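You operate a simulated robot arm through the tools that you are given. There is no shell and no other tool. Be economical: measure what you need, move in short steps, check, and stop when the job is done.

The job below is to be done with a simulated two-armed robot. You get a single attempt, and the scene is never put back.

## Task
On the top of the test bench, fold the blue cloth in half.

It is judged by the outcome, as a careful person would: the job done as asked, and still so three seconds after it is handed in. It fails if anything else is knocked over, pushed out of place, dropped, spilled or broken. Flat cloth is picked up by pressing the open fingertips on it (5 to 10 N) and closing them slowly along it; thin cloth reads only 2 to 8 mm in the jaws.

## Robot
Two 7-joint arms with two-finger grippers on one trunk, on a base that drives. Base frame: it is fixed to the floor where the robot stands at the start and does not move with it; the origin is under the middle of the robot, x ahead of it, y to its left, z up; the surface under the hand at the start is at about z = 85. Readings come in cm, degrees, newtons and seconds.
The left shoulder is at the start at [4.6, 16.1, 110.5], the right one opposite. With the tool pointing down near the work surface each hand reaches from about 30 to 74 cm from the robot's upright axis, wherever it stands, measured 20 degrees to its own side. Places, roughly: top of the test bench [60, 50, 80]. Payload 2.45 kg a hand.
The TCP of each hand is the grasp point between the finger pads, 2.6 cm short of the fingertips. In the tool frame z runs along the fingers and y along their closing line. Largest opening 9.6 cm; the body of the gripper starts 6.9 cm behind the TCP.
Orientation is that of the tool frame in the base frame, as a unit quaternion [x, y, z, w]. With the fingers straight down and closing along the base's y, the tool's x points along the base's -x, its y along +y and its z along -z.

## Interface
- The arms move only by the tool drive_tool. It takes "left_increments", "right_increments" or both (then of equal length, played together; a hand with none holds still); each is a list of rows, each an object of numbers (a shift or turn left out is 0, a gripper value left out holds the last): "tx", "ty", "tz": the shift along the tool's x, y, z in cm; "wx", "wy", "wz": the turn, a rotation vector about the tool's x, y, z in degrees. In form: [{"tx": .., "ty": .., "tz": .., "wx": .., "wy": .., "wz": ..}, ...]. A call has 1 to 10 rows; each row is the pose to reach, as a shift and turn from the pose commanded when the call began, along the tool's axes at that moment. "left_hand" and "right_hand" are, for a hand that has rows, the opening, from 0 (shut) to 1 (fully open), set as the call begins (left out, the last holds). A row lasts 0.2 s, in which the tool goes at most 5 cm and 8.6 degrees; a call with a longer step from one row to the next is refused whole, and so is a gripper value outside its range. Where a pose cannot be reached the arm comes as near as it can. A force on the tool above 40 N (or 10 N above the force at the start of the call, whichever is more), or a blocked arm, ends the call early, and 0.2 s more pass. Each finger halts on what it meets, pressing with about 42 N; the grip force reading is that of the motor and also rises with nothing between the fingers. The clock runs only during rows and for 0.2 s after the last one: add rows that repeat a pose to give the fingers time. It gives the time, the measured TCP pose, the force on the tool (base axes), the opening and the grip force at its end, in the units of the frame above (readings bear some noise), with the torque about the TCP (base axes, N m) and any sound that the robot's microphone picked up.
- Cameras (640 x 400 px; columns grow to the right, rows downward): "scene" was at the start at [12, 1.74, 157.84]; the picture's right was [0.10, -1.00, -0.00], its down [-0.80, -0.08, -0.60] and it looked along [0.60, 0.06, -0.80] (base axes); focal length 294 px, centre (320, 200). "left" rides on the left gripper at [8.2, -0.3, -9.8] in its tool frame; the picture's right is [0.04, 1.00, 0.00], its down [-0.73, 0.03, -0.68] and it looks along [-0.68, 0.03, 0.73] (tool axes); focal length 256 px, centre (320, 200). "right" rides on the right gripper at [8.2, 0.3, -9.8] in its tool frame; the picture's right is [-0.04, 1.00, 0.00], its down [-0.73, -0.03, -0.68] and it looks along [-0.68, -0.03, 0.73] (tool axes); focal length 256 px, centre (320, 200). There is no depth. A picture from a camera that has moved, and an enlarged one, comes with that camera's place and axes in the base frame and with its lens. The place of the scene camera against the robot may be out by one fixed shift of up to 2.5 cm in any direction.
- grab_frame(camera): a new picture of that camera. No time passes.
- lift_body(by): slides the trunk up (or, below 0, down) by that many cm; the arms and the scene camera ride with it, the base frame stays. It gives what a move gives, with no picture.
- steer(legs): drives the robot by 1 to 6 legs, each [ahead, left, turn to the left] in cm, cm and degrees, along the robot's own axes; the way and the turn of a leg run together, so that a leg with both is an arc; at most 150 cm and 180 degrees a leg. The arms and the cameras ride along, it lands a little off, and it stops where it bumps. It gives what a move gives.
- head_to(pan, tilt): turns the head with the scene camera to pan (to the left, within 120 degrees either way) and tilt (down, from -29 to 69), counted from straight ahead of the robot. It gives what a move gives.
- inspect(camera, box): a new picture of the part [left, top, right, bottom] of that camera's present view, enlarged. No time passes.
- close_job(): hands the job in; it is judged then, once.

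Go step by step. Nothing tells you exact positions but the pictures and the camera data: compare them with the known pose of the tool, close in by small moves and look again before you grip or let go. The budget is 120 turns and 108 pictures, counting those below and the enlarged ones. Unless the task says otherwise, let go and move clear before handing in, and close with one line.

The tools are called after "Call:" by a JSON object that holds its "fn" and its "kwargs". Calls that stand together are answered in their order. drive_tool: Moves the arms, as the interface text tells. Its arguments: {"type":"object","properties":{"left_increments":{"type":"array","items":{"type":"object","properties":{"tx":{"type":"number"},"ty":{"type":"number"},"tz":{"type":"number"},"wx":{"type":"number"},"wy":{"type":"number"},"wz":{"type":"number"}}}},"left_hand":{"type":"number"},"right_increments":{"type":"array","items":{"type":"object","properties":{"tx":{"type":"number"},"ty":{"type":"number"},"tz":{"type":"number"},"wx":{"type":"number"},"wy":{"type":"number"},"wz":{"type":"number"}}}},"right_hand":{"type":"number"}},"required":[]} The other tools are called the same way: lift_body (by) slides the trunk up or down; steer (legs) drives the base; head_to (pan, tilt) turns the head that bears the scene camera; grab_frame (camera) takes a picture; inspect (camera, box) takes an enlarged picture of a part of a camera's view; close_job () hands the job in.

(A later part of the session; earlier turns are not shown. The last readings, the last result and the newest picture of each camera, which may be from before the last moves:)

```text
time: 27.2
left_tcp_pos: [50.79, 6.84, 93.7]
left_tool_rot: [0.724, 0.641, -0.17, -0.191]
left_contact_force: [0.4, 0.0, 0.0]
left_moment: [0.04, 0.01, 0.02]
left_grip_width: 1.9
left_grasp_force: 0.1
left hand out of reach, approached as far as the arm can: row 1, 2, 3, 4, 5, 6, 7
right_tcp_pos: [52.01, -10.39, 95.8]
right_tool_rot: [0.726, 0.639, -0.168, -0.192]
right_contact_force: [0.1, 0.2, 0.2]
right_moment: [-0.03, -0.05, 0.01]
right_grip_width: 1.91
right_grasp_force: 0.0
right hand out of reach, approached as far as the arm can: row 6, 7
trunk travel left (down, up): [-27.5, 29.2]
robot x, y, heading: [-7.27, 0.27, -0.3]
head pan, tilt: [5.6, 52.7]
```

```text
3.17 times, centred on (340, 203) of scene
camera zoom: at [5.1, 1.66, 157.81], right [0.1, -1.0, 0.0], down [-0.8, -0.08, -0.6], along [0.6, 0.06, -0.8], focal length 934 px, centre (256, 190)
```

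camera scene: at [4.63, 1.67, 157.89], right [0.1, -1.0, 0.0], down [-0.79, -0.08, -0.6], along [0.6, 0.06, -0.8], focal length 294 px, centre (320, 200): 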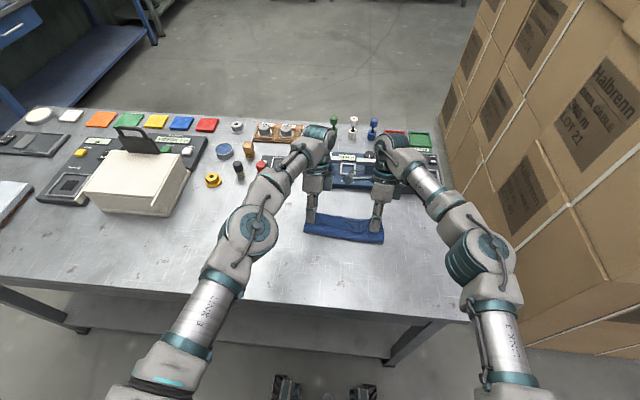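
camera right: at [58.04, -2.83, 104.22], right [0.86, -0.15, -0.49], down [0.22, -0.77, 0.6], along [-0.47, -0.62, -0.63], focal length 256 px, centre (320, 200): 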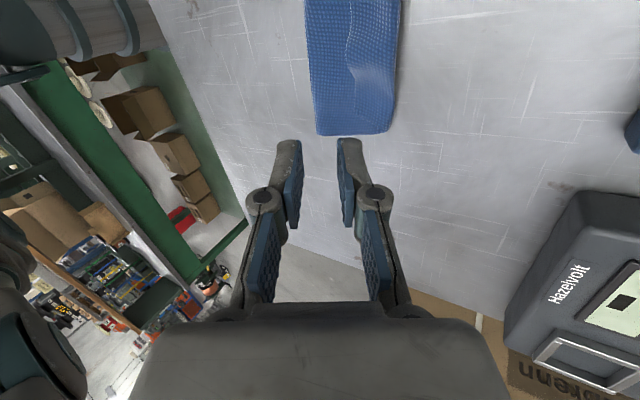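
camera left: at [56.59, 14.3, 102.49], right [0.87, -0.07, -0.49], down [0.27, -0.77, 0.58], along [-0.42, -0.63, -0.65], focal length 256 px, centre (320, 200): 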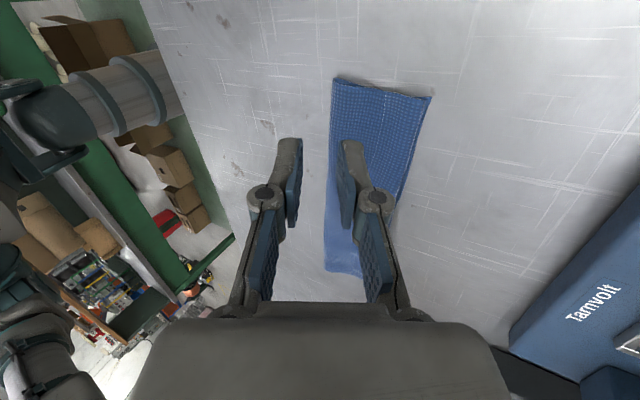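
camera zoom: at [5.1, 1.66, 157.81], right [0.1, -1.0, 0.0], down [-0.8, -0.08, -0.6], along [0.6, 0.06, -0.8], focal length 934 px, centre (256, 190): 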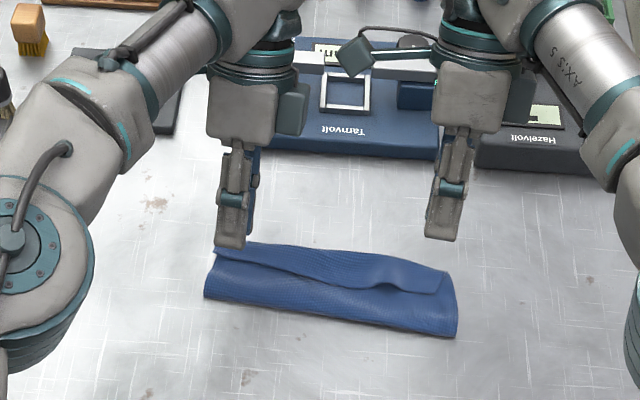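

The fold is roughly there. I'll lift both hands straight up and level them to get a clear look.

Call:
{"fn": "drive_tool", "kwargs": {"left_increments": [{"ty": -1, "tz": -1.7, "wx": -5}, {"ty": -2, "tz": -3.4, "wx": -10}, {"ty": -3, "tz": -5.2, "wx": -15}, {"ty": -4, "tz": -6.9, "wx": -20}, {"ty": -5, "tz": -8.6, "wx": -25}, {"ty": -5, "tz": -8.6, "wx": -30}], "right_increments": [{"ty": -1, "tz": -1.7, "wx": -5}, {"ty": -2, "tz": -3.4, "wx": -10}, {"ty": -3, "tz": -5.2, "wx": -15}, {"ty": -4, "tz": -6.9, "wx": -20}, {"ty": -5, "tz": -8.6, "wx": -25}, {"ty": -5, "tz": -8.6, "wx": -30}]}}

Call:
{"fn": "grab_frame", "kwargs": {"camera": "left"}}

Call:
{"fn": "inspect", "kwargs": {"camera": "scene", "box": [280, 180, 400, 264]}}

Call:
{"fn": "grab_frame", "kwargs": {"camera": "right"}}

```text
time: 28.6
left_tcp_pos: [50.15, 6.9, 103.71]
left_tool_rot: [0.749, 0.662, 0.003, 0.003]
left_contact_force: [0.0, 0.5, 0.3]
left_moment: [0.01, 0.0, -0.02]
left_grip_width: 1.93
left_grasp_force: 0.0
right_tcp_pos: [51.53, -10.17, 105.82]
right_tool_rot: [0.75, 0.661, 0.003, 0.002]
right_contact_force: [-0.8, -0.3, -0.6]
right_moment: [-0.02, 0.03, -0.01]
right_grip_width: 1.93
right_grasp_force: 0.0
trunk travel left (down, up): [-27.5, 29.2]
robot x, y, heading: [-6.9, 0.13, -0.0]
head pan, tilt: [5.6, 52.7]
```

```text
73 pictures are left
camera left: at [51.09, 15.09, 113.54], right [1.0, -0.08, 0.01], down [-0.07, -0.73, 0.68], along [-0.05, -0.68, -0.73], focal length 256 px, centre (320, 200)
```

left: 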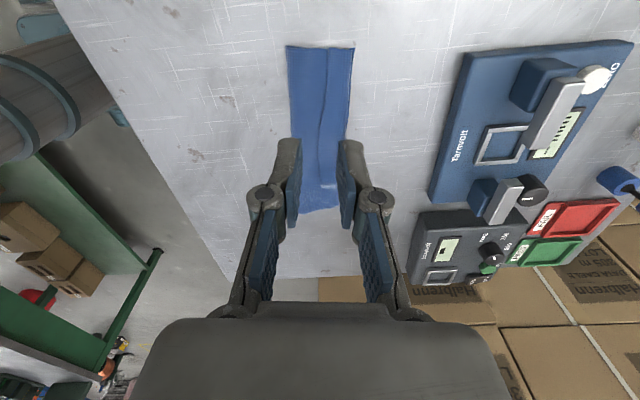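

```text
4.76 times, centred on (340, 222) of scene
camera zoom: at [4.95, 1.8, 157.83], right [0.1, -1.0, 0.0], down [-0.8, -0.08, -0.6], along [0.6, 0.06, -0.8], focal length 1402 px, centre (225, 95)
```

zoom: 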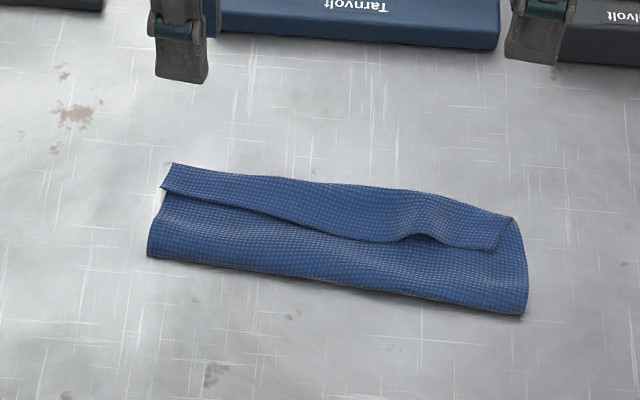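

```text
71 pictures are left
camera right: at [52.74, -2.13, 115.66], right [0.99, -0.17, 0.01], down [-0.13, -0.72, 0.68], along [-0.11, -0.67, -0.74], focal length 256 px, centre (320, 200)
```

right: 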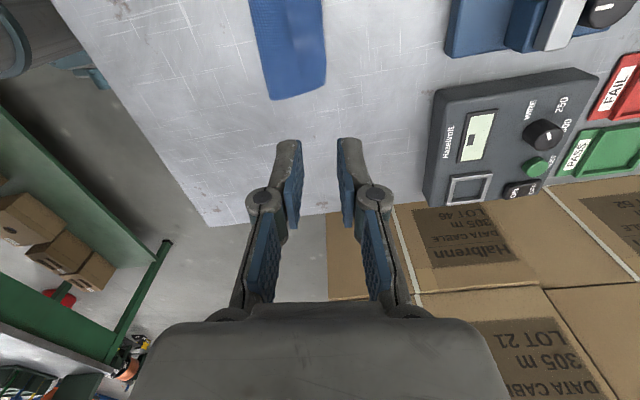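

The cloth is folded, but a strip about 2.5 cm wide along the top layer's free edge flopped back on itself. I'll close the fingers, set down just behind that free edge, and sweep the strip forward.

Call:
{"fn": "drive_tool", "kwargs": {"left_increments": [{"ty": -0.5, "tz": 3}, {"ty": -0.5, "tz": 6}, {"ty": -0.5, "tz": 9}, {"ty": -0.5, "tz": 12}, {"ty": -0.5, "tz": 14.2}, {"ty": -0.5, "tz": 14.2}], "right_increments": [{"ty": -1.5, "tx": 0.5, "tz": 3}, {"ty": -3, "tx": 1, "tz": 6}, {"ty": -3.8, "tx": 1.5, "tz": 10}, {"ty": -3.8, "tx": 1.5, "tz": 14}, {"ty": -3.8, "tx": 1.5, "tz": 16.3}, {"ty": -3.8, "tx": 1.5, "tz": 16.3}], "left_hand": 0, "right_hand": 0}}

Call:
{"fn": "grab_frame", "kwargs": {"camera": "left"}}

Call:
{"fn": "grab_frame", "kwargs": {"camera": "right"}}

```text
time: 30.0
left_tcp_pos: [49.96, 7.15, 89.46]
left_tool_rot: [0.748, 0.663, 0.004, 0.004]
left_contact_force: [3.8, 11.6, 3.8]
left_moment: [-1.36, 0.37, 0.02]
left_grip_width: 0.0
left_grasp_force: 28.0
right_tcp_pos: [48.06, -8.31, 89.37]
right_tool_rot: [0.75, 0.661, 0.001, 0.003]
right_contact_force: [-3.6, -11.9, -3.1]
right_moment: [0.88, -0.32, 0.31]
right_grip_width: 0.01
right_grasp_force: 28.2
trunk travel left (down, up): [-27.5, 29.2]
robot x, y, heading: [-7.09, -0.0, 0.1]
head pan, tilt: [5.6, 52.7]
```

```text
70 pictures are left
camera left: at [50.66, 15.2, 99.37], right [1.0, -0.08, 0.01], down [-0.07, -0.73, 0.68], along [-0.05, -0.68, -0.73], focal length 256 px, centre (320, 200)
```

left: 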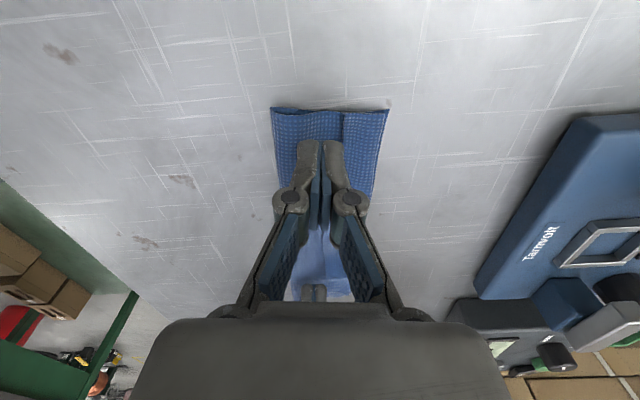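

```text
69 pictures are left
camera right: at [49.29, -0.15, 99.08], right [0.99, -0.17, 0.01], down [-0.13, -0.72, 0.68], along [-0.11, -0.67, -0.73], focal length 256 px, centre (320, 200)
```

right: 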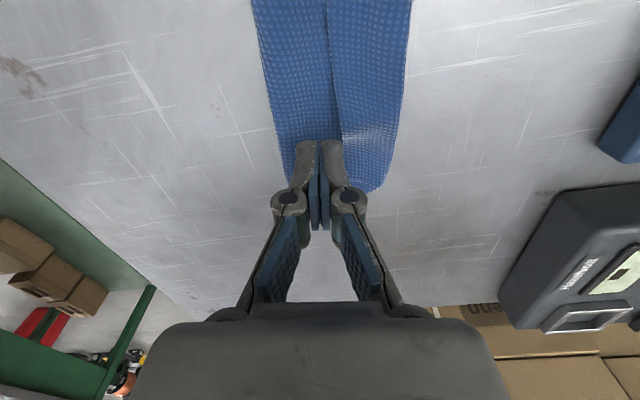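

The hands are lightly touching each other, with opposite y forces of about 12 N. I'll separate them and back slightly off the strip's edge.

Call:
{"fn": "drive_tool", "kwargs": {"left_increments": [{"tx": 0.6, "ty": -0.3}, {"tx": 1, "ty": -0.6}, {"tx": 1, "ty": -0.6}], "right_increments": [{"tx": -0.6, "ty": -0.3}, {"tx": -1.2, "ty": -0.6}, {"tx": -1.2, "ty": -0.6}]}}

Call:
{"fn": "drive_tool", "kwargs": {"left_increments": [{"tz": 0.6}, {"tz": 1.1}, {"tz": 1.35}, {"tz": 1.35}], "right_increments": [{"tz": 0.6}, {"tz": 1.1}, {"tz": 1.35}, {"tz": 1.35}]}}

Call:
{"fn": "grab_frame", "kwargs": {"camera": "left"}}

Call:
{"fn": "grab_frame", "kwargs": {"camera": "right"}}

```text
time: 30.8
left_tcp_pos: [49.45, 8.05, 89.44]
left_tool_rot: [0.749, 0.662, 0.003, 0.003]
left_contact_force: [-0.3, 0.0, 0.2]
left_moment: [-0.03, 0.02, 0.02]
left_grip_width: 0.0
left_grasp_force: 28.1
right_tcp_pos: [47.28, -9.37, 89.43]
right_tool_rot: [0.75, 0.661, 0.002, 0.002]
right_contact_force: [-0.1, -0.4, 0.2]
right_moment: [0.02, -0.04, -0.01]
right_grip_width: 0.0
right_grasp_force: 28.3
trunk travel left (down, up): [-27.5, 29.2]
robot x, y, heading: [-7.06, -0.22, 0.0]
head pan, tilt: [5.6, 52.7]
```

```text
time: 31.8
left_tcp_pos: [49.38, 8.12, 88.08]
left_tool_rot: [0.748, 0.664, 0.002, 0.001]
left_contact_force: [-0.1, -0.2, 0.0]
left_moment: [-0.01, 0.01, -0.02]
left_grip_width: 0.0
left_grasp_force: 28.9
right_tcp_pos: [47.27, -9.5, 88.0]
right_tool_rot: [0.751, 0.661, 0.003, 0.002]
right_contact_force: [-0.5, -0.3, 0.7]
right_moment: [-0.02, 0.02, -0.01]
right_grip_width: 0.02
right_grasp_force: 28.5
trunk travel left (down, up): [-27.5, 29.2]
robot x, y, heading: [-6.99, -0.1, -0.1]
head pan, tilt: [5.6, 52.7]
```

```text
68 pictures are left
camera left: at [50.24, 16.22, 97.94], right [1.0, -0.08, 0.01], down [-0.07, -0.73, 0.68], along [-0.05, -0.68, -0.73], focal length 256 px, centre (320, 200)
```

left: 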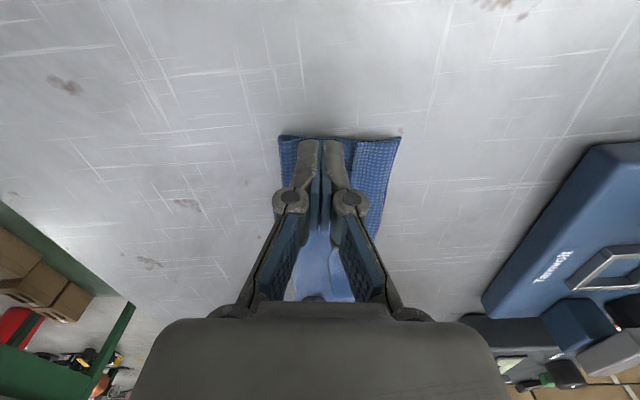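

```text
67 pictures are left
camera right: at [48.55, -1.26, 97.96], right [0.99, -0.17, 0.01], down [-0.13, -0.72, 0.68], along [-0.11, -0.67, -0.74], focal length 256 px, centre (320, 200)
```

right: 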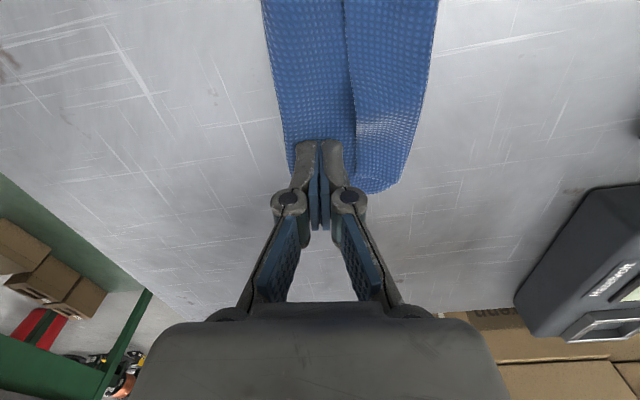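

Call:
{"fn": "drive_tool", "kwargs": {"left_increments": [{"tz": 0.15}, {"tz": 0.15}, {"tz": 0.15, "ty": 0.7}, {"tz": 0.15, "ty": 1.4}, {"tz": 0.15, "ty": 2.1}, {"tz": 0.1, "ty": 2.8}, {"tz": 0.1, "ty": 3.5}, {"tz": 0, "ty": 4.2}, {"tz": 0, "ty": 4.2}], "right_increments": [{"tz": 0.1}, {"tz": 0.1}, {"tz": 0.1, "ty": 0.7}, {"tz": 0.1, "ty": 1.4}, {"tz": 0.1, "ty": 2.1}, {"tz": 0.05, "ty": 2.8}, {"tz": 0.05, "ty": 3.5}, {"tz": 0, "ty": 4.2}, {"tz": 0, "ty": 4.2}]}}

Call:
{"fn": "grab_frame", "kwargs": {"camera": "left"}}

Call:
{"fn": "grab_frame", "kwargs": {"camera": "right"}}

Call:
{"fn": "inspect", "kwargs": {"camera": "scene", "box": [270, 160, 410, 258]}}

```text
time: 33.8
left_tcp_pos: [53.64, 7.43, 88.09]
left_tool_rot: [0.749, 0.662, 0.003, 0.002]
left_contact_force: [0.6, 0.6, 0.5]
left_moment: [-0.01, -0.03, 0.0]
left_grip_width: 0.01
left_grasp_force: 28.5
right_tcp_pos: [51.45, -9.97, 88.08]
right_tool_rot: [0.75, 0.661, 0.003, 0.003]
right_contact_force: [0.0, 0.8, -0.2]
right_moment: [0.02, 0.0, -0.01]
right_grip_width: 0.0
right_grasp_force: 28.9
trunk travel left (down, up): [-27.5, 29.2]
robot x, y, heading: [-7.05, -0.18, 0.2]
head pan, tilt: [5.6, 52.7]
```

```text
66 pictures are left
camera left: at [54.41, 15.67, 97.98], right [1.0, -0.08, 0.01], down [-0.07, -0.73, 0.68], along [-0.05, -0.68, -0.73], focal length 256 px, centre (320, 200)
```

left: 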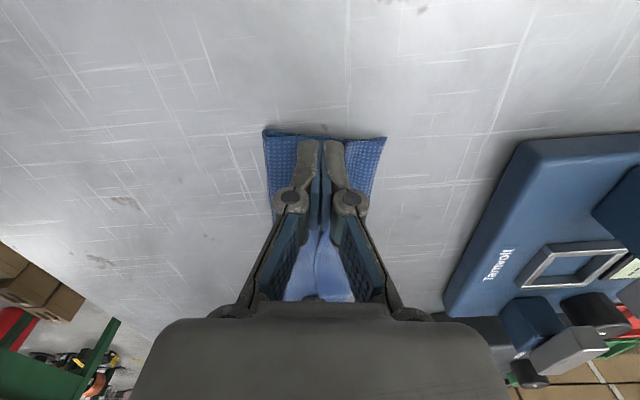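

```text
65 pictures are left
camera right: at [52.67, -1.81, 97.97], right [0.99, -0.17, 0.01], down [-0.13, -0.72, 0.68], along [-0.11, -0.67, -0.74], focal length 256 px, centre (320, 200)
```

right: 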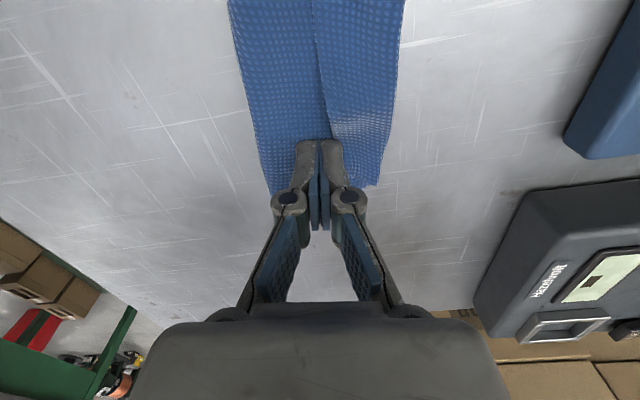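

```text
4.08 times, centred on (340, 209) of scene
camera zoom: at [4.95, 1.77, 157.83], right [0.1, -1.0, 0.0], down [-0.8, -0.08, -0.6], along [0.6, 0.06, -0.8], focal length 1201 px, centre (238, 163)
```

zoom: 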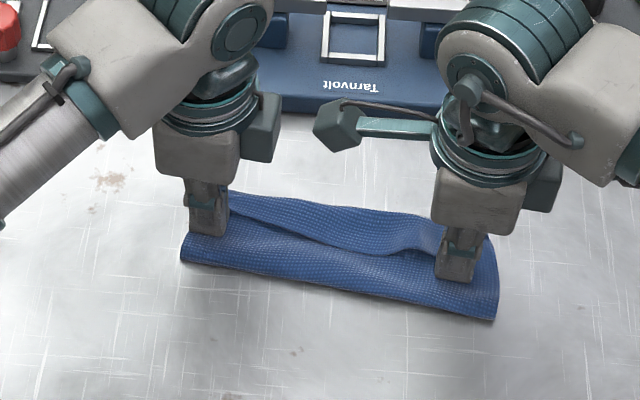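

The whole cloth slid forward about 3.5 cm on the slick bench instead of the strip flipping. I'll press lightly on the top layer and drag it back toward the robot.

Call:
{"fn": "drive_tool", "kwargs": {"left_increments": [{"tz": 0.15}, {"tz": 0.3}, {"tz": 0.3}], "right_increments": [{"tz": 0.15}, {"tz": 0.3}, {"tz": 0.3}]}}

Call:
{"fn": "drive_tool", "kwargs": {"left_increments": [{"ty": -0.5}, {"ty": -1}, {"ty": -1.5}, {"ty": -2}, {"ty": -2.5}, {"ty": -3}, {"ty": -3.5}, {"ty": -4}, {"ty": -4}], "right_increments": [{"ty": -0.5}, {"ty": -1}, {"ty": -1.5}, {"ty": -2}, {"ty": -2.5}, {"ty": -3}, {"ty": -3.5}, {"ty": -4}, {"ty": -4}]}}

Call:
{"fn": "grab_frame", "kwargs": {"camera": "left"}}

Call:
{"fn": "grab_frame", "kwargs": {"camera": "right"}}

Call:
{"fn": "inspect", "kwargs": {"camera": "scene", "box": [270, 160, 410, 258]}}

```text
time: 34.6
left_tcp_pos: [53.6, 7.54, 87.81]
left_tool_rot: [0.749, 0.663, 0.002, 0.002]
left_contact_force: [0.2, -0.4, 0.8]
left_moment: [-0.02, 0.04, -0.01]
left_grip_width: 0.0
left_grasp_force: 28.1
right_tcp_pos: [51.37, -9.9, 87.85]
right_tool_rot: [0.751, 0.661, 0.003, 0.002]
right_contact_force: [0.5, 0.2, 0.7]
right_moment: [0.02, 0.0, 0.02]
right_grip_width: 0.0
right_grasp_force: 28.9
trunk travel left (down, up): [-27.5, 29.2]
robot x, y, heading: [-7.45, -0.34, -0.2]
head pan, tilt: [5.6, 52.7]
```

```text
time: 36.6
left_tcp_pos: [49.7, 8.0, 87.73]
left_tool_rot: [0.749, 0.662, 0.003, 0.003]
left_contact_force: [-0.5, 0.0, 2.3]
left_moment: [0.0, 0.01, 0.04]
left_grip_width: 0.0
left_grasp_force: 28.7
right_tcp_pos: [47.54, -9.39, 87.87]
right_tool_rot: [0.75, 0.662, 0.003, 0.003]
right_contact_force: [0.5, 0.4, 0.5]
right_moment: [-0.01, -0.03, -0.03]
right_grip_width: 0.01
right_grasp_force: 28.8
trunk travel left (down, up): [-27.5, 29.2]
robot x, y, heading: [-7.37, -0.11, -0.3]
head pan, tilt: [5.6, 52.7]
```

```text
63 pictures are left
camera left: at [50.43, 16.15, 97.63], right [1.0, -0.08, 0.01], down [-0.07, -0.73, 0.68], along [-0.05, -0.68, -0.73], focal length 256 px, centre (320, 200)
```

left: 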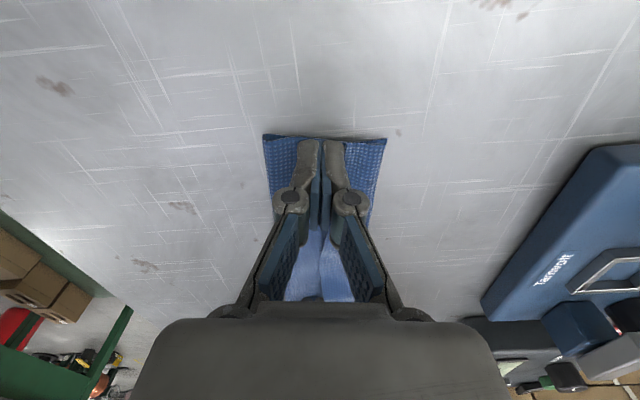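

```text
62 pictures are left
camera right: at [48.74, -1.29, 97.69], right [0.99, -0.17, 0.01], down [-0.13, -0.72, 0.68], along [-0.11, -0.67, -0.74], focal length 256 px, centre (320, 200)
```

right: 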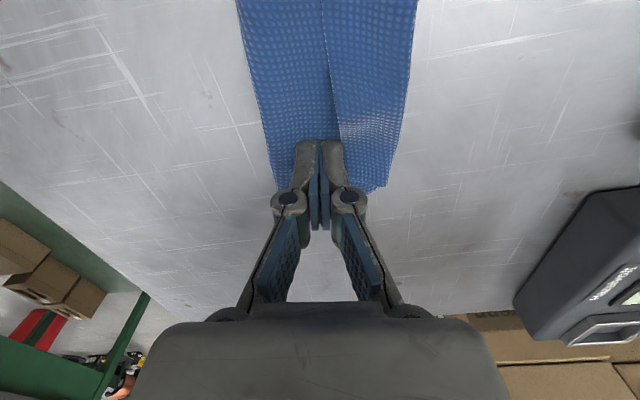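

```text
4.08 times, centred on (340, 209) of scene
camera zoom: at [4.91, 1.77, 157.84], right [0.1, -1.0, 0.0], down [-0.8, -0.08, -0.6], along [0.6, 0.06, -0.8], focal length 1201 px, centre (238, 163)
```

zoom: 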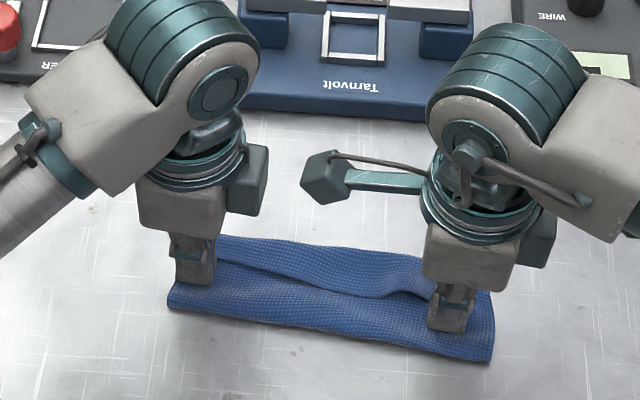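

The cloth slides back under control. Now I'll pinch the strip itself: jaws about 2 cm apart with a slight tilt, so the far finger presses on the strip and the near finger stays just clear.

Call:
{"fn": "drive_tool", "kwargs": {"left_increments": [{"tz": -1}, {"tz": -1.3, "ty": 1, "wx": 4}, {"tz": -1.3, "ty": 2.15, "wx": 8}, {"tz": -1.0, "ty": 2.15, "wx": 8}, {"tz": -1.0, "ty": 2.15, "wx": 8}], "right_increments": [{"tz": -1}, {"tz": -1.3, "ty": 1, "wx": 4}, {"tz": -1.3, "ty": 2.15, "wx": 8}, {"tz": -1.0, "ty": 2.15, "wx": 8}, {"tz": -1.0, "ty": 2.15, "wx": 8}], "left_hand": 0.2, "right_hand": 0.2}}

Call:
{"fn": "grab_frame", "kwargs": {"camera": "left"}}

Call:
{"fn": "grab_frame", "kwargs": {"camera": "right"}}

```text
time: 37.8
left_tcp_pos: [51.82, 7.76, 88.73]
left_tool_rot: [0.747, 0.661, -0.044, -0.05]
left_contact_force: [0.3, -0.1, 0.4]
left_moment: [0.0, -0.02, 0.02]
left_grip_width: 1.94
left_grasp_force: 0.0
right_tcp_pos: [49.65, -9.76, 88.73]
right_tool_rot: [0.749, 0.659, -0.043, -0.052]
right_contact_force: [-0.1, 0.2, 0.8]
right_moment: [0.02, 0.0, 0.03]
right_grip_width: 1.93
right_grasp_force: 0.1
trunk travel left (down, up): [-27.5, 29.2]
robot x, y, heading: [-7.29, -0.02, -0.1]
head pan, tilt: [5.6, 52.7]
```

```text
60 pictures are left
camera left: at [54.01, 15.72, 98.58], right [0.99, -0.08, -0.13], down [0.03, -0.74, 0.67], along [-0.15, -0.66, -0.73], focal length 256 px, centre (320, 200)
```

left: 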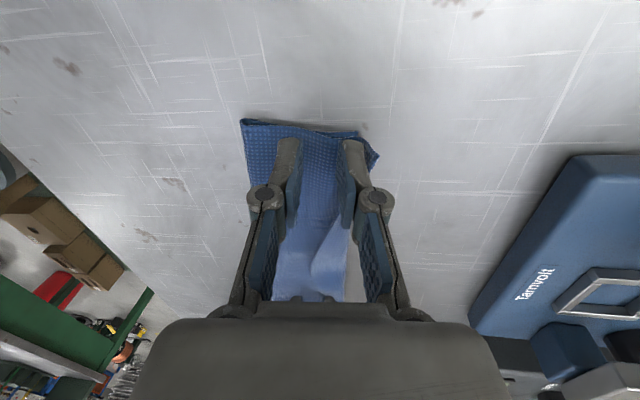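

```text
59 pictures are left
camera right: at [52.24, -1.78, 98.51], right [0.98, -0.16, -0.13], down [-0.03, -0.74, 0.68], along [-0.21, -0.66, -0.72], focal length 256 px, centre (320, 200)
```

right: 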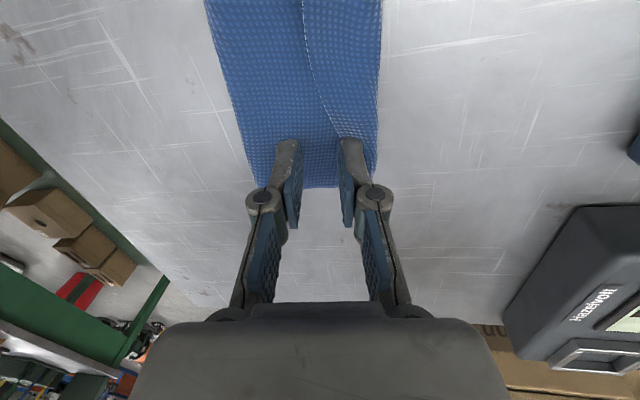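

Call:
{"fn": "inspect", "kwargs": {"camera": "left", "box": [220, 90, 420, 215]}}

Call:
{"fn": "inspect", "kwargs": {"camera": "right", "box": [200, 60, 420, 200]}}

Call:
{"fn": "inspect", "kwargs": {"camera": "scene", "box": [290, 190, 400, 258]}}

```text
3.20 times, centred on (320, 152) of left
camera zoom: at [54.01, 15.72, 98.58], right [0.99, -0.08, -0.13], down [0.03, -0.74, 0.67], along [-0.15, -0.66, -0.73], focal length 819 px, centre (320, 352)
```

zoom: 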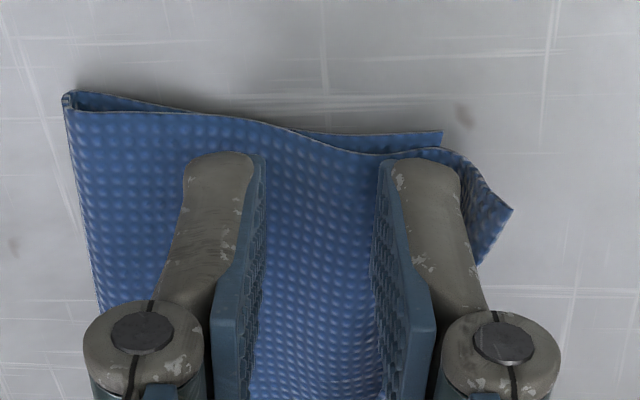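

```text
2.86 times, centred on (310, 130) of right
camera zoom: at [52.24, -1.78, 98.51], right [0.98, -0.16, -0.13], down [-0.03, -0.74, 0.68], along [-0.21, -0.66, -0.72], focal length 731 px, centre (349, 400)
```

zoom: 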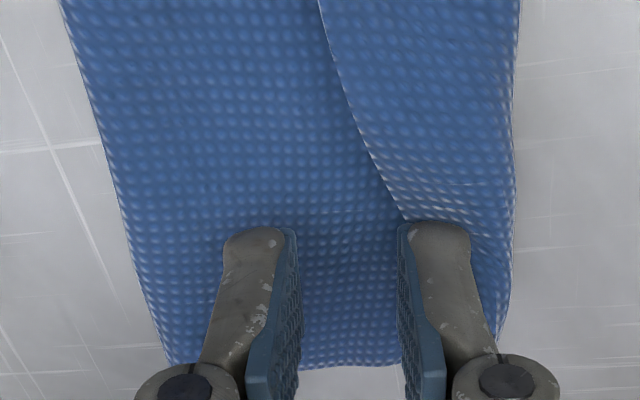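

```text
5.82 times, centred on (345, 224) of scene
camera zoom: at [5.02, 1.76, 157.83], right [0.1, -1.0, 0.0], down [-0.8, -0.08, -0.6], along [0.6, 0.06, -0.8], focal length 1712 px, centre (174, 60)
```

zoom: 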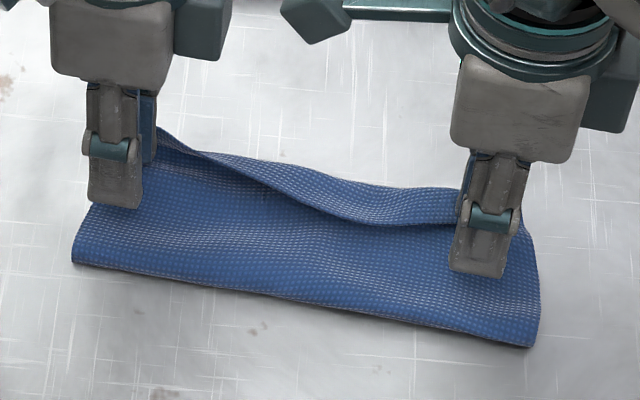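

The left corner of the strip has already flipped forward over the far edge. I'll pin the left side with the left hand and do the same at the right corner.

Call:
{"fn": "drive_tool", "kwargs": {"left_increments": [{"wx": -4}, {"wx": -8}, {"wx": -8, "tz": 0.4}, {"wx": -8, "tz": 0.85}, {"wx": -8, "tz": 0.85}], "right_increments": [{"wx": 0}, {"wx": -4, "ty": -0.5}, {"wx": -8, "ty": -1.2}, {"wx": -8, "ty": -1.2, "tz": 0.5}, {"wx": -8, "ty": -1.2, "tz": 0.7}], "right_hand": 0}}

Call:
{"fn": "grab_frame", "kwargs": {"camera": "left"}}

Call:
{"fn": "grab_frame", "kwargs": {"camera": "right"}}

```text
time: 39.0
left_tcp_pos: [51.74, 7.82, 87.98]
left_tool_rot: [0.749, 0.663, 0.002, 0.003]
left_contact_force: [0.7, 0.3, 0.0]
left_moment: [-0.01, 0.0, -0.03]
left_grip_width: 1.9
left_grasp_force: 0.1
right_tcp_pos: [48.42, -9.5, 88.25]
right_tool_rot: [0.75, 0.661, 0.004, 0.002]
right_contact_force: [0.3, -0.1, 0.0]
right_moment: [-0.04, 0.02, 0.02]
right_grip_width: 0.0
right_grasp_force: 28.6
trunk travel left (down, up): [-27.5, 29.2]
robot x, y, heading: [-6.96, -0.23, -0.1]
head pan, tilt: [5.6, 52.7]
```

```text
55 pictures are left
camera left: at [52.45, 15.92, 97.85], right [1.0, -0.08, 0.01], down [-0.07, -0.73, 0.68], along [-0.05, -0.68, -0.73], focal length 256 px, centre (320, 200)
```

left: 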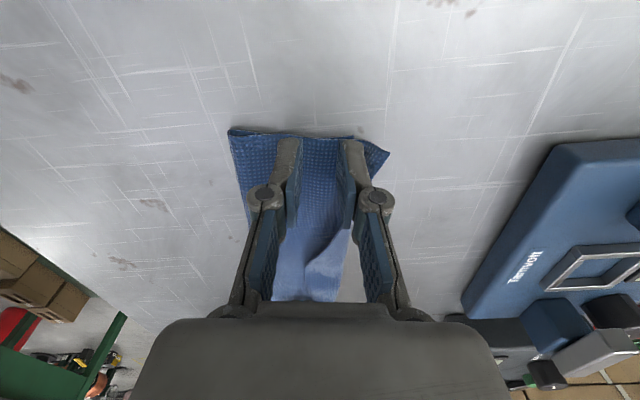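

```text
54 pictures are left
camera right: at [49.57, -1.42, 98.15], right [0.99, -0.17, 0.01], down [-0.13, -0.72, 0.68], along [-0.11, -0.67, -0.74], focal length 256 px, centre (320, 200)
```

right: 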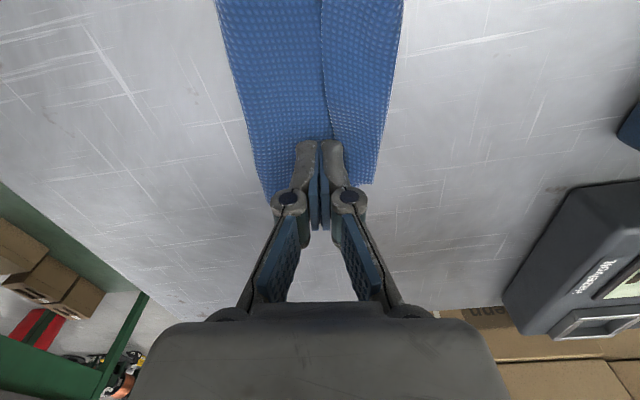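

Call:
{"fn": "drive_tool", "kwargs": {"left_increments": [{"tz": 0.2}, {"tz": 0.35}, {"tz": 0.35}], "right_increments": [{"ty": -0.6}, {"ty": -0.6, "tz": 0.3}, {"ty": -0.6, "tz": 0.38}]}}

Call:
{"fn": "drive_tool", "kwargs": {"right_increments": [{"ty": 0.4}, {"ty": 0.9, "tz": -0.05}, {"ty": 1.4, "tz": -0.1}, {"ty": 1.9, "tz": -0.25}, {"ty": 2.4, "tz": -0.4}, {"ty": 2.9, "tz": -0.5}, {"ty": 3.4, "tz": -0.5}, {"ty": 3.8, "tz": -0.5}]}}

Call:
{"fn": "grab_frame", "kwargs": {"camera": "left"}}

Call:
{"fn": "inspect", "kwargs": {"camera": "right", "box": [160, 0, 480, 200]}}

Call:
{"fn": "inspect", "kwargs": {"camera": "scene", "box": [290, 190, 400, 258]}}

```text
time: 39.8
left_tcp_pos: [51.7, 7.79, 87.81]
left_tool_rot: [0.749, 0.662, 0.003, 0.004]
left_contact_force: [0.3, 1.2, 16.9]
left_moment: [0.05, 0.03, 0.01]
left_grip_width: 1.99
left_grasp_force: 0.2
right_tcp_pos: [47.67, -9.57, 88.0]
right_tool_rot: [0.75, 0.661, 0.003, 0.002]
right_contact_force: [-0.4, -0.1, 0.1]
right_moment: [0.03, 0.0, 0.01]
right_grip_width: 0.0
right_grasp_force: 28.8
trunk travel left (down, up): [-27.5, 29.2]
robot x, y, heading: [-7.15, -0.02, 0.1]
head pan, tilt: [5.6, 52.7]
```

```text
time: 41.6
left_tcp_pos: [51.52, 7.77, 87.8]
left_tool_rot: [0.749, 0.663, 0.003, 0.004]
left_contact_force: [-0.2, 0.0, 17.9]
left_moment: [0.07, -0.06, 0.04]
left_grip_width: 2.1
left_grasp_force: 4.9
right_tcp_pos: [51.47, -9.94, 88.49]
right_tool_rot: [0.75, 0.662, 0.003, 0.002]
right_contact_force: [-0.5, -0.3, 0.7]
right_moment: [-0.01, -0.02, -0.02]
right_grip_width: 0.0
right_grasp_force: 28.6
trunk travel left (down, up): [-27.5, 29.2]
robot x, y, heading: [-6.93, 0.26, 0.1]
head pan, tilt: [5.6, 52.7]
```

```text
53 pictures are left
camera left: at [52.34, 15.89, 97.56], right [1.0, -0.08, 0.01], down [-0.07, -0.73, 0.68], along [-0.05, -0.68, -0.73], focal length 256 px, centre (320, 200)
```

left: 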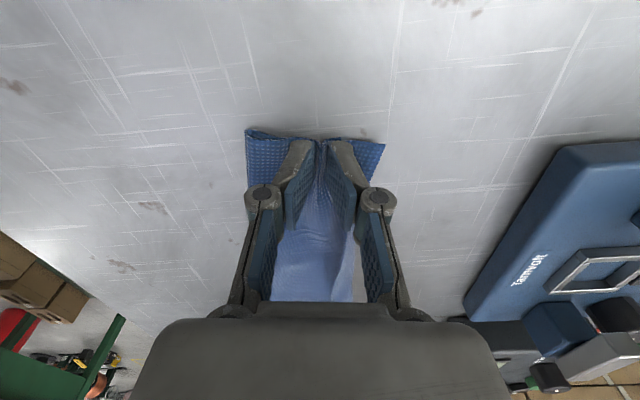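

```text
2.00 times, centred on (320, 100) of right
camera zoom: at [52.63, -1.82, 98.36], right [0.99, -0.16, 0.01], down [-0.13, -0.72, 0.68], along [-0.11, -0.67, -0.74], focal length 512 px, centre (320, 400)
```

zoom: 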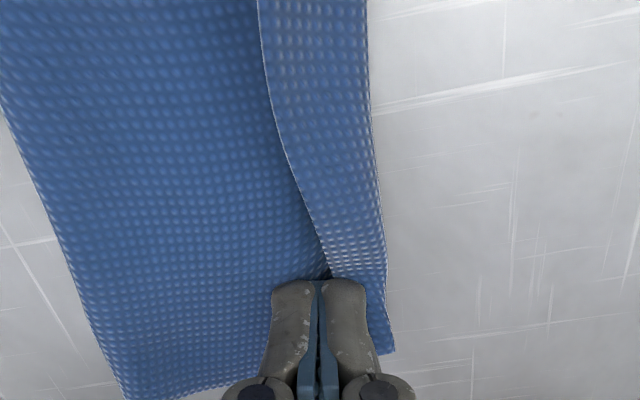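

```text
5.82 times, centred on (345, 224) of scene
camera zoom: at [4.6, 1.71, 157.87], right [0.1, -1.0, 0.0], down [-0.79, -0.08, -0.6], along [0.6, 0.06, -0.8], focal length 1712 px, centre (174, 60)
```

zoom: 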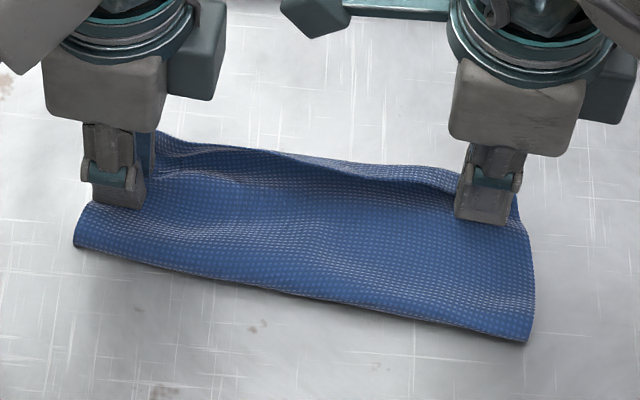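

The sweep is working: the right strip is nearly upright now. I'll continue it forward.

Call:
{"fn": "drive_tool", "kwargs": {"left_increments": [{"tz": -0.08}, {"tz": -0.08}, {"tz": -0.08}, {"tz": -0.08}, {"tz": -0.08}], "right_increments": [{"ty": 0.5, "tz": 0.1}, {"ty": 1, "tz": 0.1}, {"ty": 1.5, "tz": 0.1}, {"ty": 2, "tz": 0.1}, {"ty": 2.5, "tz": 0.1}]}}

Call:
{"fn": "inspect", "kwargs": {"camera": "right", "box": [160, 0, 480, 200]}}

Call:
{"fn": "inspect", "kwargs": {"camera": "scene", "box": [290, 190, 400, 258]}}

```text
time: 42.8
left_tcp_pos: [51.69, 7.74, 87.81]
left_tool_rot: [0.748, 0.663, 0.002, 0.003]
left_contact_force: [-0.1, -0.5, 10.0]
left_moment: [0.04, -0.01, -0.02]
left_grip_width: 2.12
left_grasp_force: 0.0
right_tcp_pos: [54.08, -10.28, 88.41]
right_tool_rot: [0.751, 0.661, 0.003, 0.003]
right_contact_force: [0.0, 0.7, 0.7]
right_moment: [-0.01, -0.01, 0.02]
right_grip_width: 0.02
right_grasp_force: 28.0
trunk travel left (down, up): [-27.5, 29.2]
robot x, y, heading: [-7.0, 0.07, 0.0]
head pan, tilt: [5.6, 52.7]
```

```text
2.00 times, centred on (320, 100) of right
camera zoom: at [55.21, -2.17, 98.28], right [0.99, -0.17, 0.01], down [-0.13, -0.72, 0.68], along [-0.11, -0.67, -0.74], focal length 512 px, centre (320, 400)
```

zoom: 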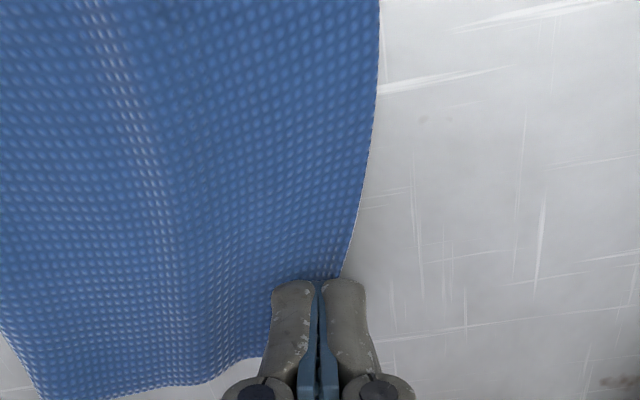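

```text
5.82 times, centred on (345, 224) of scene
camera zoom: at [4.76, 1.75, 157.86], right [0.1, -1.0, 0.0], down [-0.79, -0.08, -0.6], along [0.6, 0.06, -0.8], focal length 1712 px, centre (174, 60)
```

zoom: 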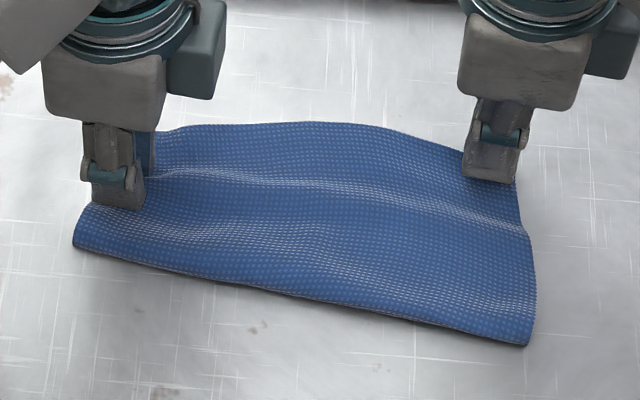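

The strip has unrolled forward. I'll lift both hands straight up and inspect.

Call:
{"fn": "drive_tool", "kwargs": {"left_increments": [{"tz": -1}, {"tz": -3}, {"tz": -6}, {"tz": -9}, {"tz": -12}, {"tz": -12}], "right_increments": [{"tz": -1}, {"tz": -3}, {"tz": -6}, {"tz": -9}, {"tz": -12}, {"tz": -12}]}}

Call:
{"fn": "grab_frame", "kwargs": {"camera": "left"}}

Call:
{"fn": "grab_frame", "kwargs": {"camera": "right"}}

Call:
{"fn": "inspect", "kwargs": {"camera": "scene", "box": [290, 190, 400, 258]}}

```text
time: 44.2
left_tcp_pos: [51.8, 7.85, 99.58]
left_tool_rot: [0.749, 0.663, 0.001, 0.002]
left_contact_force: [0.0, 0.4, 1.2]
left_moment: [0.0, 0.03, -0.03]
left_grip_width: 1.93
left_grasp_force: 0.0
right_tcp_pos: [54.02, -10.29, 100.35]
right_tool_rot: [0.75, 0.661, 0.001, 0.001]
right_contact_force: [0.0, 0.1, 0.9]
right_moment: [-0.01, 0.0, -0.03]
right_grip_width: 0.03
right_grasp_force: 28.8
trunk travel left (down, up): [-27.5, 29.2]
robot x, y, heading: [-6.98, 0.15, -0.0]
head pan, tilt: [5.6, 52.7]
```

```text
48 pictures are left
camera left: at [52.52, 15.94, 109.47], right [1.0, -0.08, 0.01], down [-0.06, -0.73, 0.68], along [-0.05, -0.68, -0.73], focal length 256 px, centre (320, 200)
```

left: 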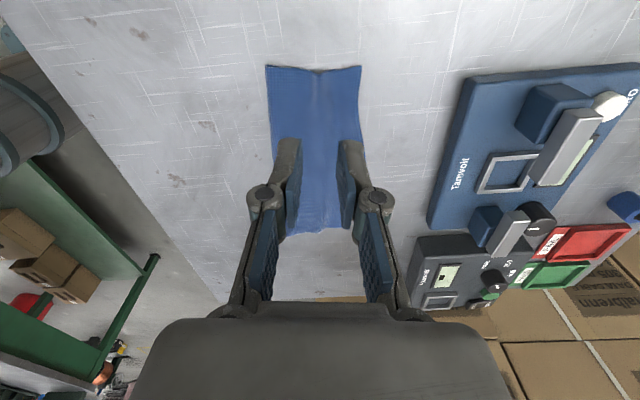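

```text
47 pictures are left
camera right: at [55.22, -2.16, 110.18], right [0.99, -0.17, 0.01], down [-0.12, -0.72, 0.68], along [-0.11, -0.67, -0.73], focal length 256 px, centre (320, 200)
```

right: 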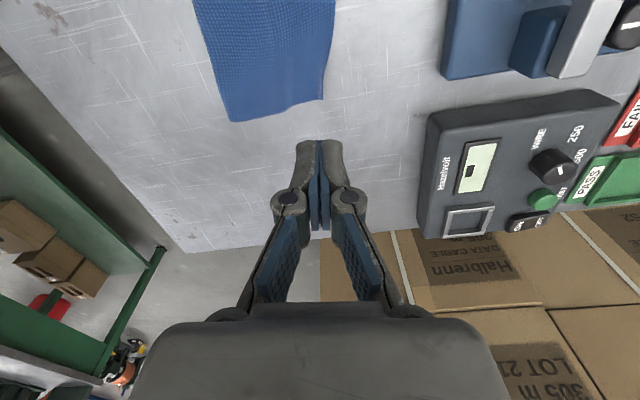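

```text
5.82 times, centred on (345, 224) of scene
camera zoom: at [5.07, 1.8, 157.81], right [0.1, -1.0, 0.0], down [-0.8, -0.08, -0.6], along [0.6, 0.06, -0.8], focal length 1712 px, centre (174, 60)
```

zoom: 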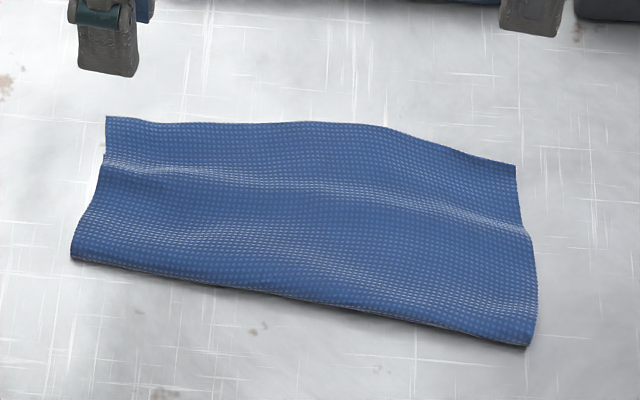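

The strip now lies flat forward. The left side is close to half, with a top layer about 8.3 cm deep. On the right the top overhangs, about 10 cm against about 6.3 for the bottom. I'll pin the left side with the left hand and re-pinch the right corner of the top layer to pull it back.

Call:
{"fn": "drive_tool", "kwargs": {"left_increments": [{"tz": 3}, {"tz": 6}, {"tz": 9}, {"tz": 11}, {"tz": 11.5}, {"tz": 11.5}], "right_increments": [{"ty": -1.2, "tx": 0.2, "tz": 3}, {"ty": -1.2, "tx": 0.2, "tz": 6}, {"ty": -1.2, "tx": 0.2, "tz": 9}, {"ty": -1.2, "tx": 0.2, "tz": 11}, {"ty": -1.2, "tx": 0.2, "tz": 12}, {"ty": -1.2, "tx": 0.2, "tz": 12}], "right_hand": 0.19}}

Call:
{"fn": "inspect", "kwargs": {"camera": "right", "box": [160, 0, 480, 200]}}

Call:
{"fn": "inspect", "kwargs": {"camera": "left", "box": [160, 50, 480, 250]}}

```text
time: 45.6
left_tcp_pos: [51.67, 7.81, 88.13]
left_tool_rot: [0.749, 0.662, 0.003, 0.003]
left_contact_force: [-0.4, 0.1, -0.1]
left_moment: [0.0, 0.01, 0.01]
left_grip_width: 1.93
left_grasp_force: 0.0
right_tcp_pos: [52.97, -9.95, 88.47]
right_tool_rot: [0.751, 0.661, 0.003, 0.001]
right_contact_force: [-0.6, -0.4, 0.6]
right_moment: [0.0, 0.04, 0.0]
right_grip_width: 1.85
right_grasp_force: 0.0
trunk travel left (down, up): [-27.5, 29.2]
robot x, y, heading: [-7.06, 0.13, 0.3]
head pan, tilt: [5.6, 52.7]
```

```text
2.00 times, centred on (320, 100) of right
camera zoom: at [54.13, -1.75, 98.19], right [0.99, -0.17, 0.01], down [-0.13, -0.72, 0.68], along [-0.11, -0.67, -0.74], focal length 512 px, centre (320, 400)
```

zoom: 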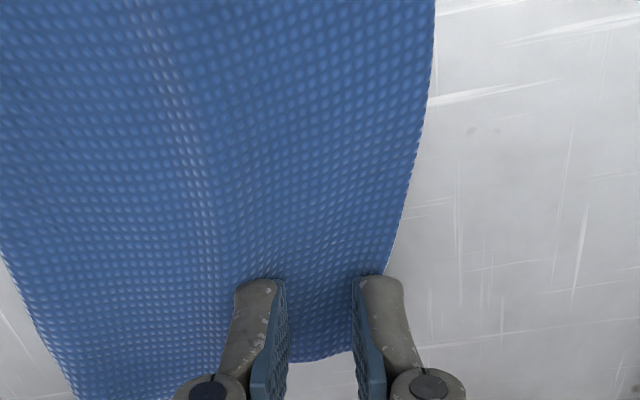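

```text
2.00 times, centred on (320, 150) of left
camera zoom: at [52.47, 15.95, 98.08], right [1.0, -0.08, 0.01], down [-0.07, -0.73, 0.68], along [-0.05, -0.68, -0.73], focal length 512 px, centre (320, 300)
```

zoom: 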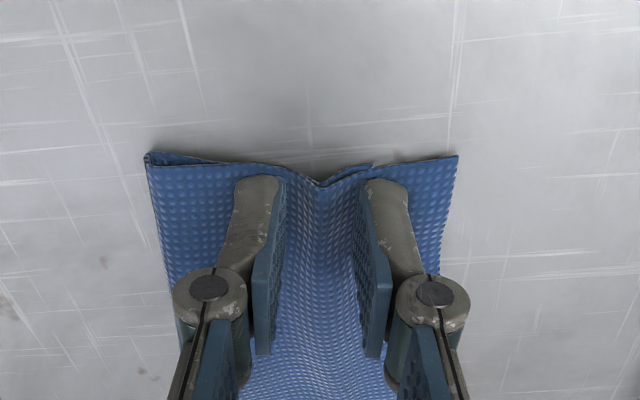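

The left view shows the top also overhangs there by about 2.5 cm. I'll pinch both overhanging corners, which are a single layer on the bench, and shift the whole top layer back.

Call:
{"fn": "drive_tool", "kwargs": {"left_increments": [{"tz": -0.8}, {"tz": -0.8, "ty": 1.3}, {"tz": -0.8, "ty": 2.6}, {"tz": -0.2, "ty": 2.6}, {"tz": 0.2, "ty": 2.6}, {"tz": 0.3, "ty": 2.6}], "right_increments": [{"tz": 0}, {"tz": 0, "ty": 0.4}, {"tz": 0, "ty": 0.7}, {"tz": 0.3, "ty": 0.7}, {"tz": 0.55, "ty": 0.7}, {"tz": 0.65, "ty": 0.7}], "left_hand": 0.15, "right_hand": 0.15}}

Call:
{"fn": "inspect", "kwargs": {"camera": "right", "box": [160, 0, 480, 200]}}

Call:
{"fn": "inspect", "kwargs": {"camera": "left", "box": [160, 50, 480, 250]}}

```text
time: 47.0
left_tcp_pos: [54.29, 7.5, 87.88]
left_tool_rot: [0.75, 0.662, 0.003, 0.003]
left_contact_force: [0.2, -0.5, 0.4]
left_moment: [-0.02, -0.01, -0.03]
left_grip_width: 1.45
left_grasp_force: 0.1
right_tcp_pos: [53.53, -10.02, 87.83]
right_tool_rot: [0.75, 0.661, 0.003, 0.002]
right_contact_force: [-0.5, 0.8, 3.2]
right_moment: [0.02, 0.06, -0.03]
right_grip_width: 1.44
right_grasp_force: 0.1
trunk travel left (down, up): [-27.5, 29.2]
robot x, y, heading: [-7.24, 0.13, 0.3]
head pan, tilt: [5.6, 52.7]
```

```text
2.00 times, centred on (320, 100) of right
camera zoom: at [54.76, -1.86, 97.62], right [0.99, -0.17, 0.01], down [-0.13, -0.72, 0.68], along [-0.11, -0.67, -0.74], focal length 512 px, centre (320, 400)
```

zoom: 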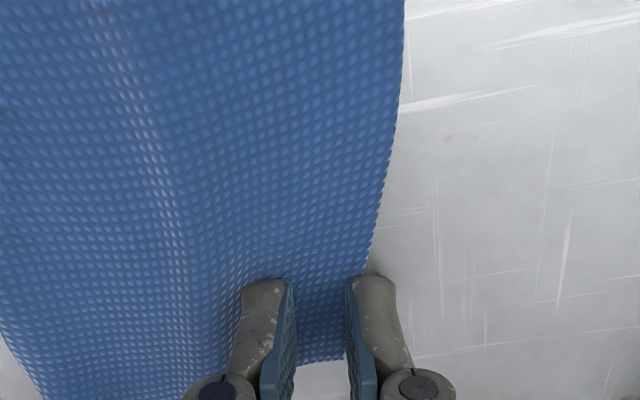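

```text
2.00 times, centred on (320, 150) of left
camera zoom: at [55.04, 15.6, 97.84], right [1.0, -0.08, 0.01], down [-0.07, -0.73, 0.68], along [-0.05, -0.68, -0.73], focal length 512 px, centre (320, 300)
```

zoom: 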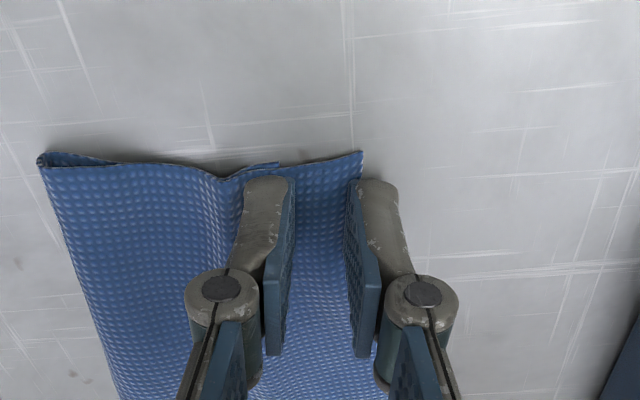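

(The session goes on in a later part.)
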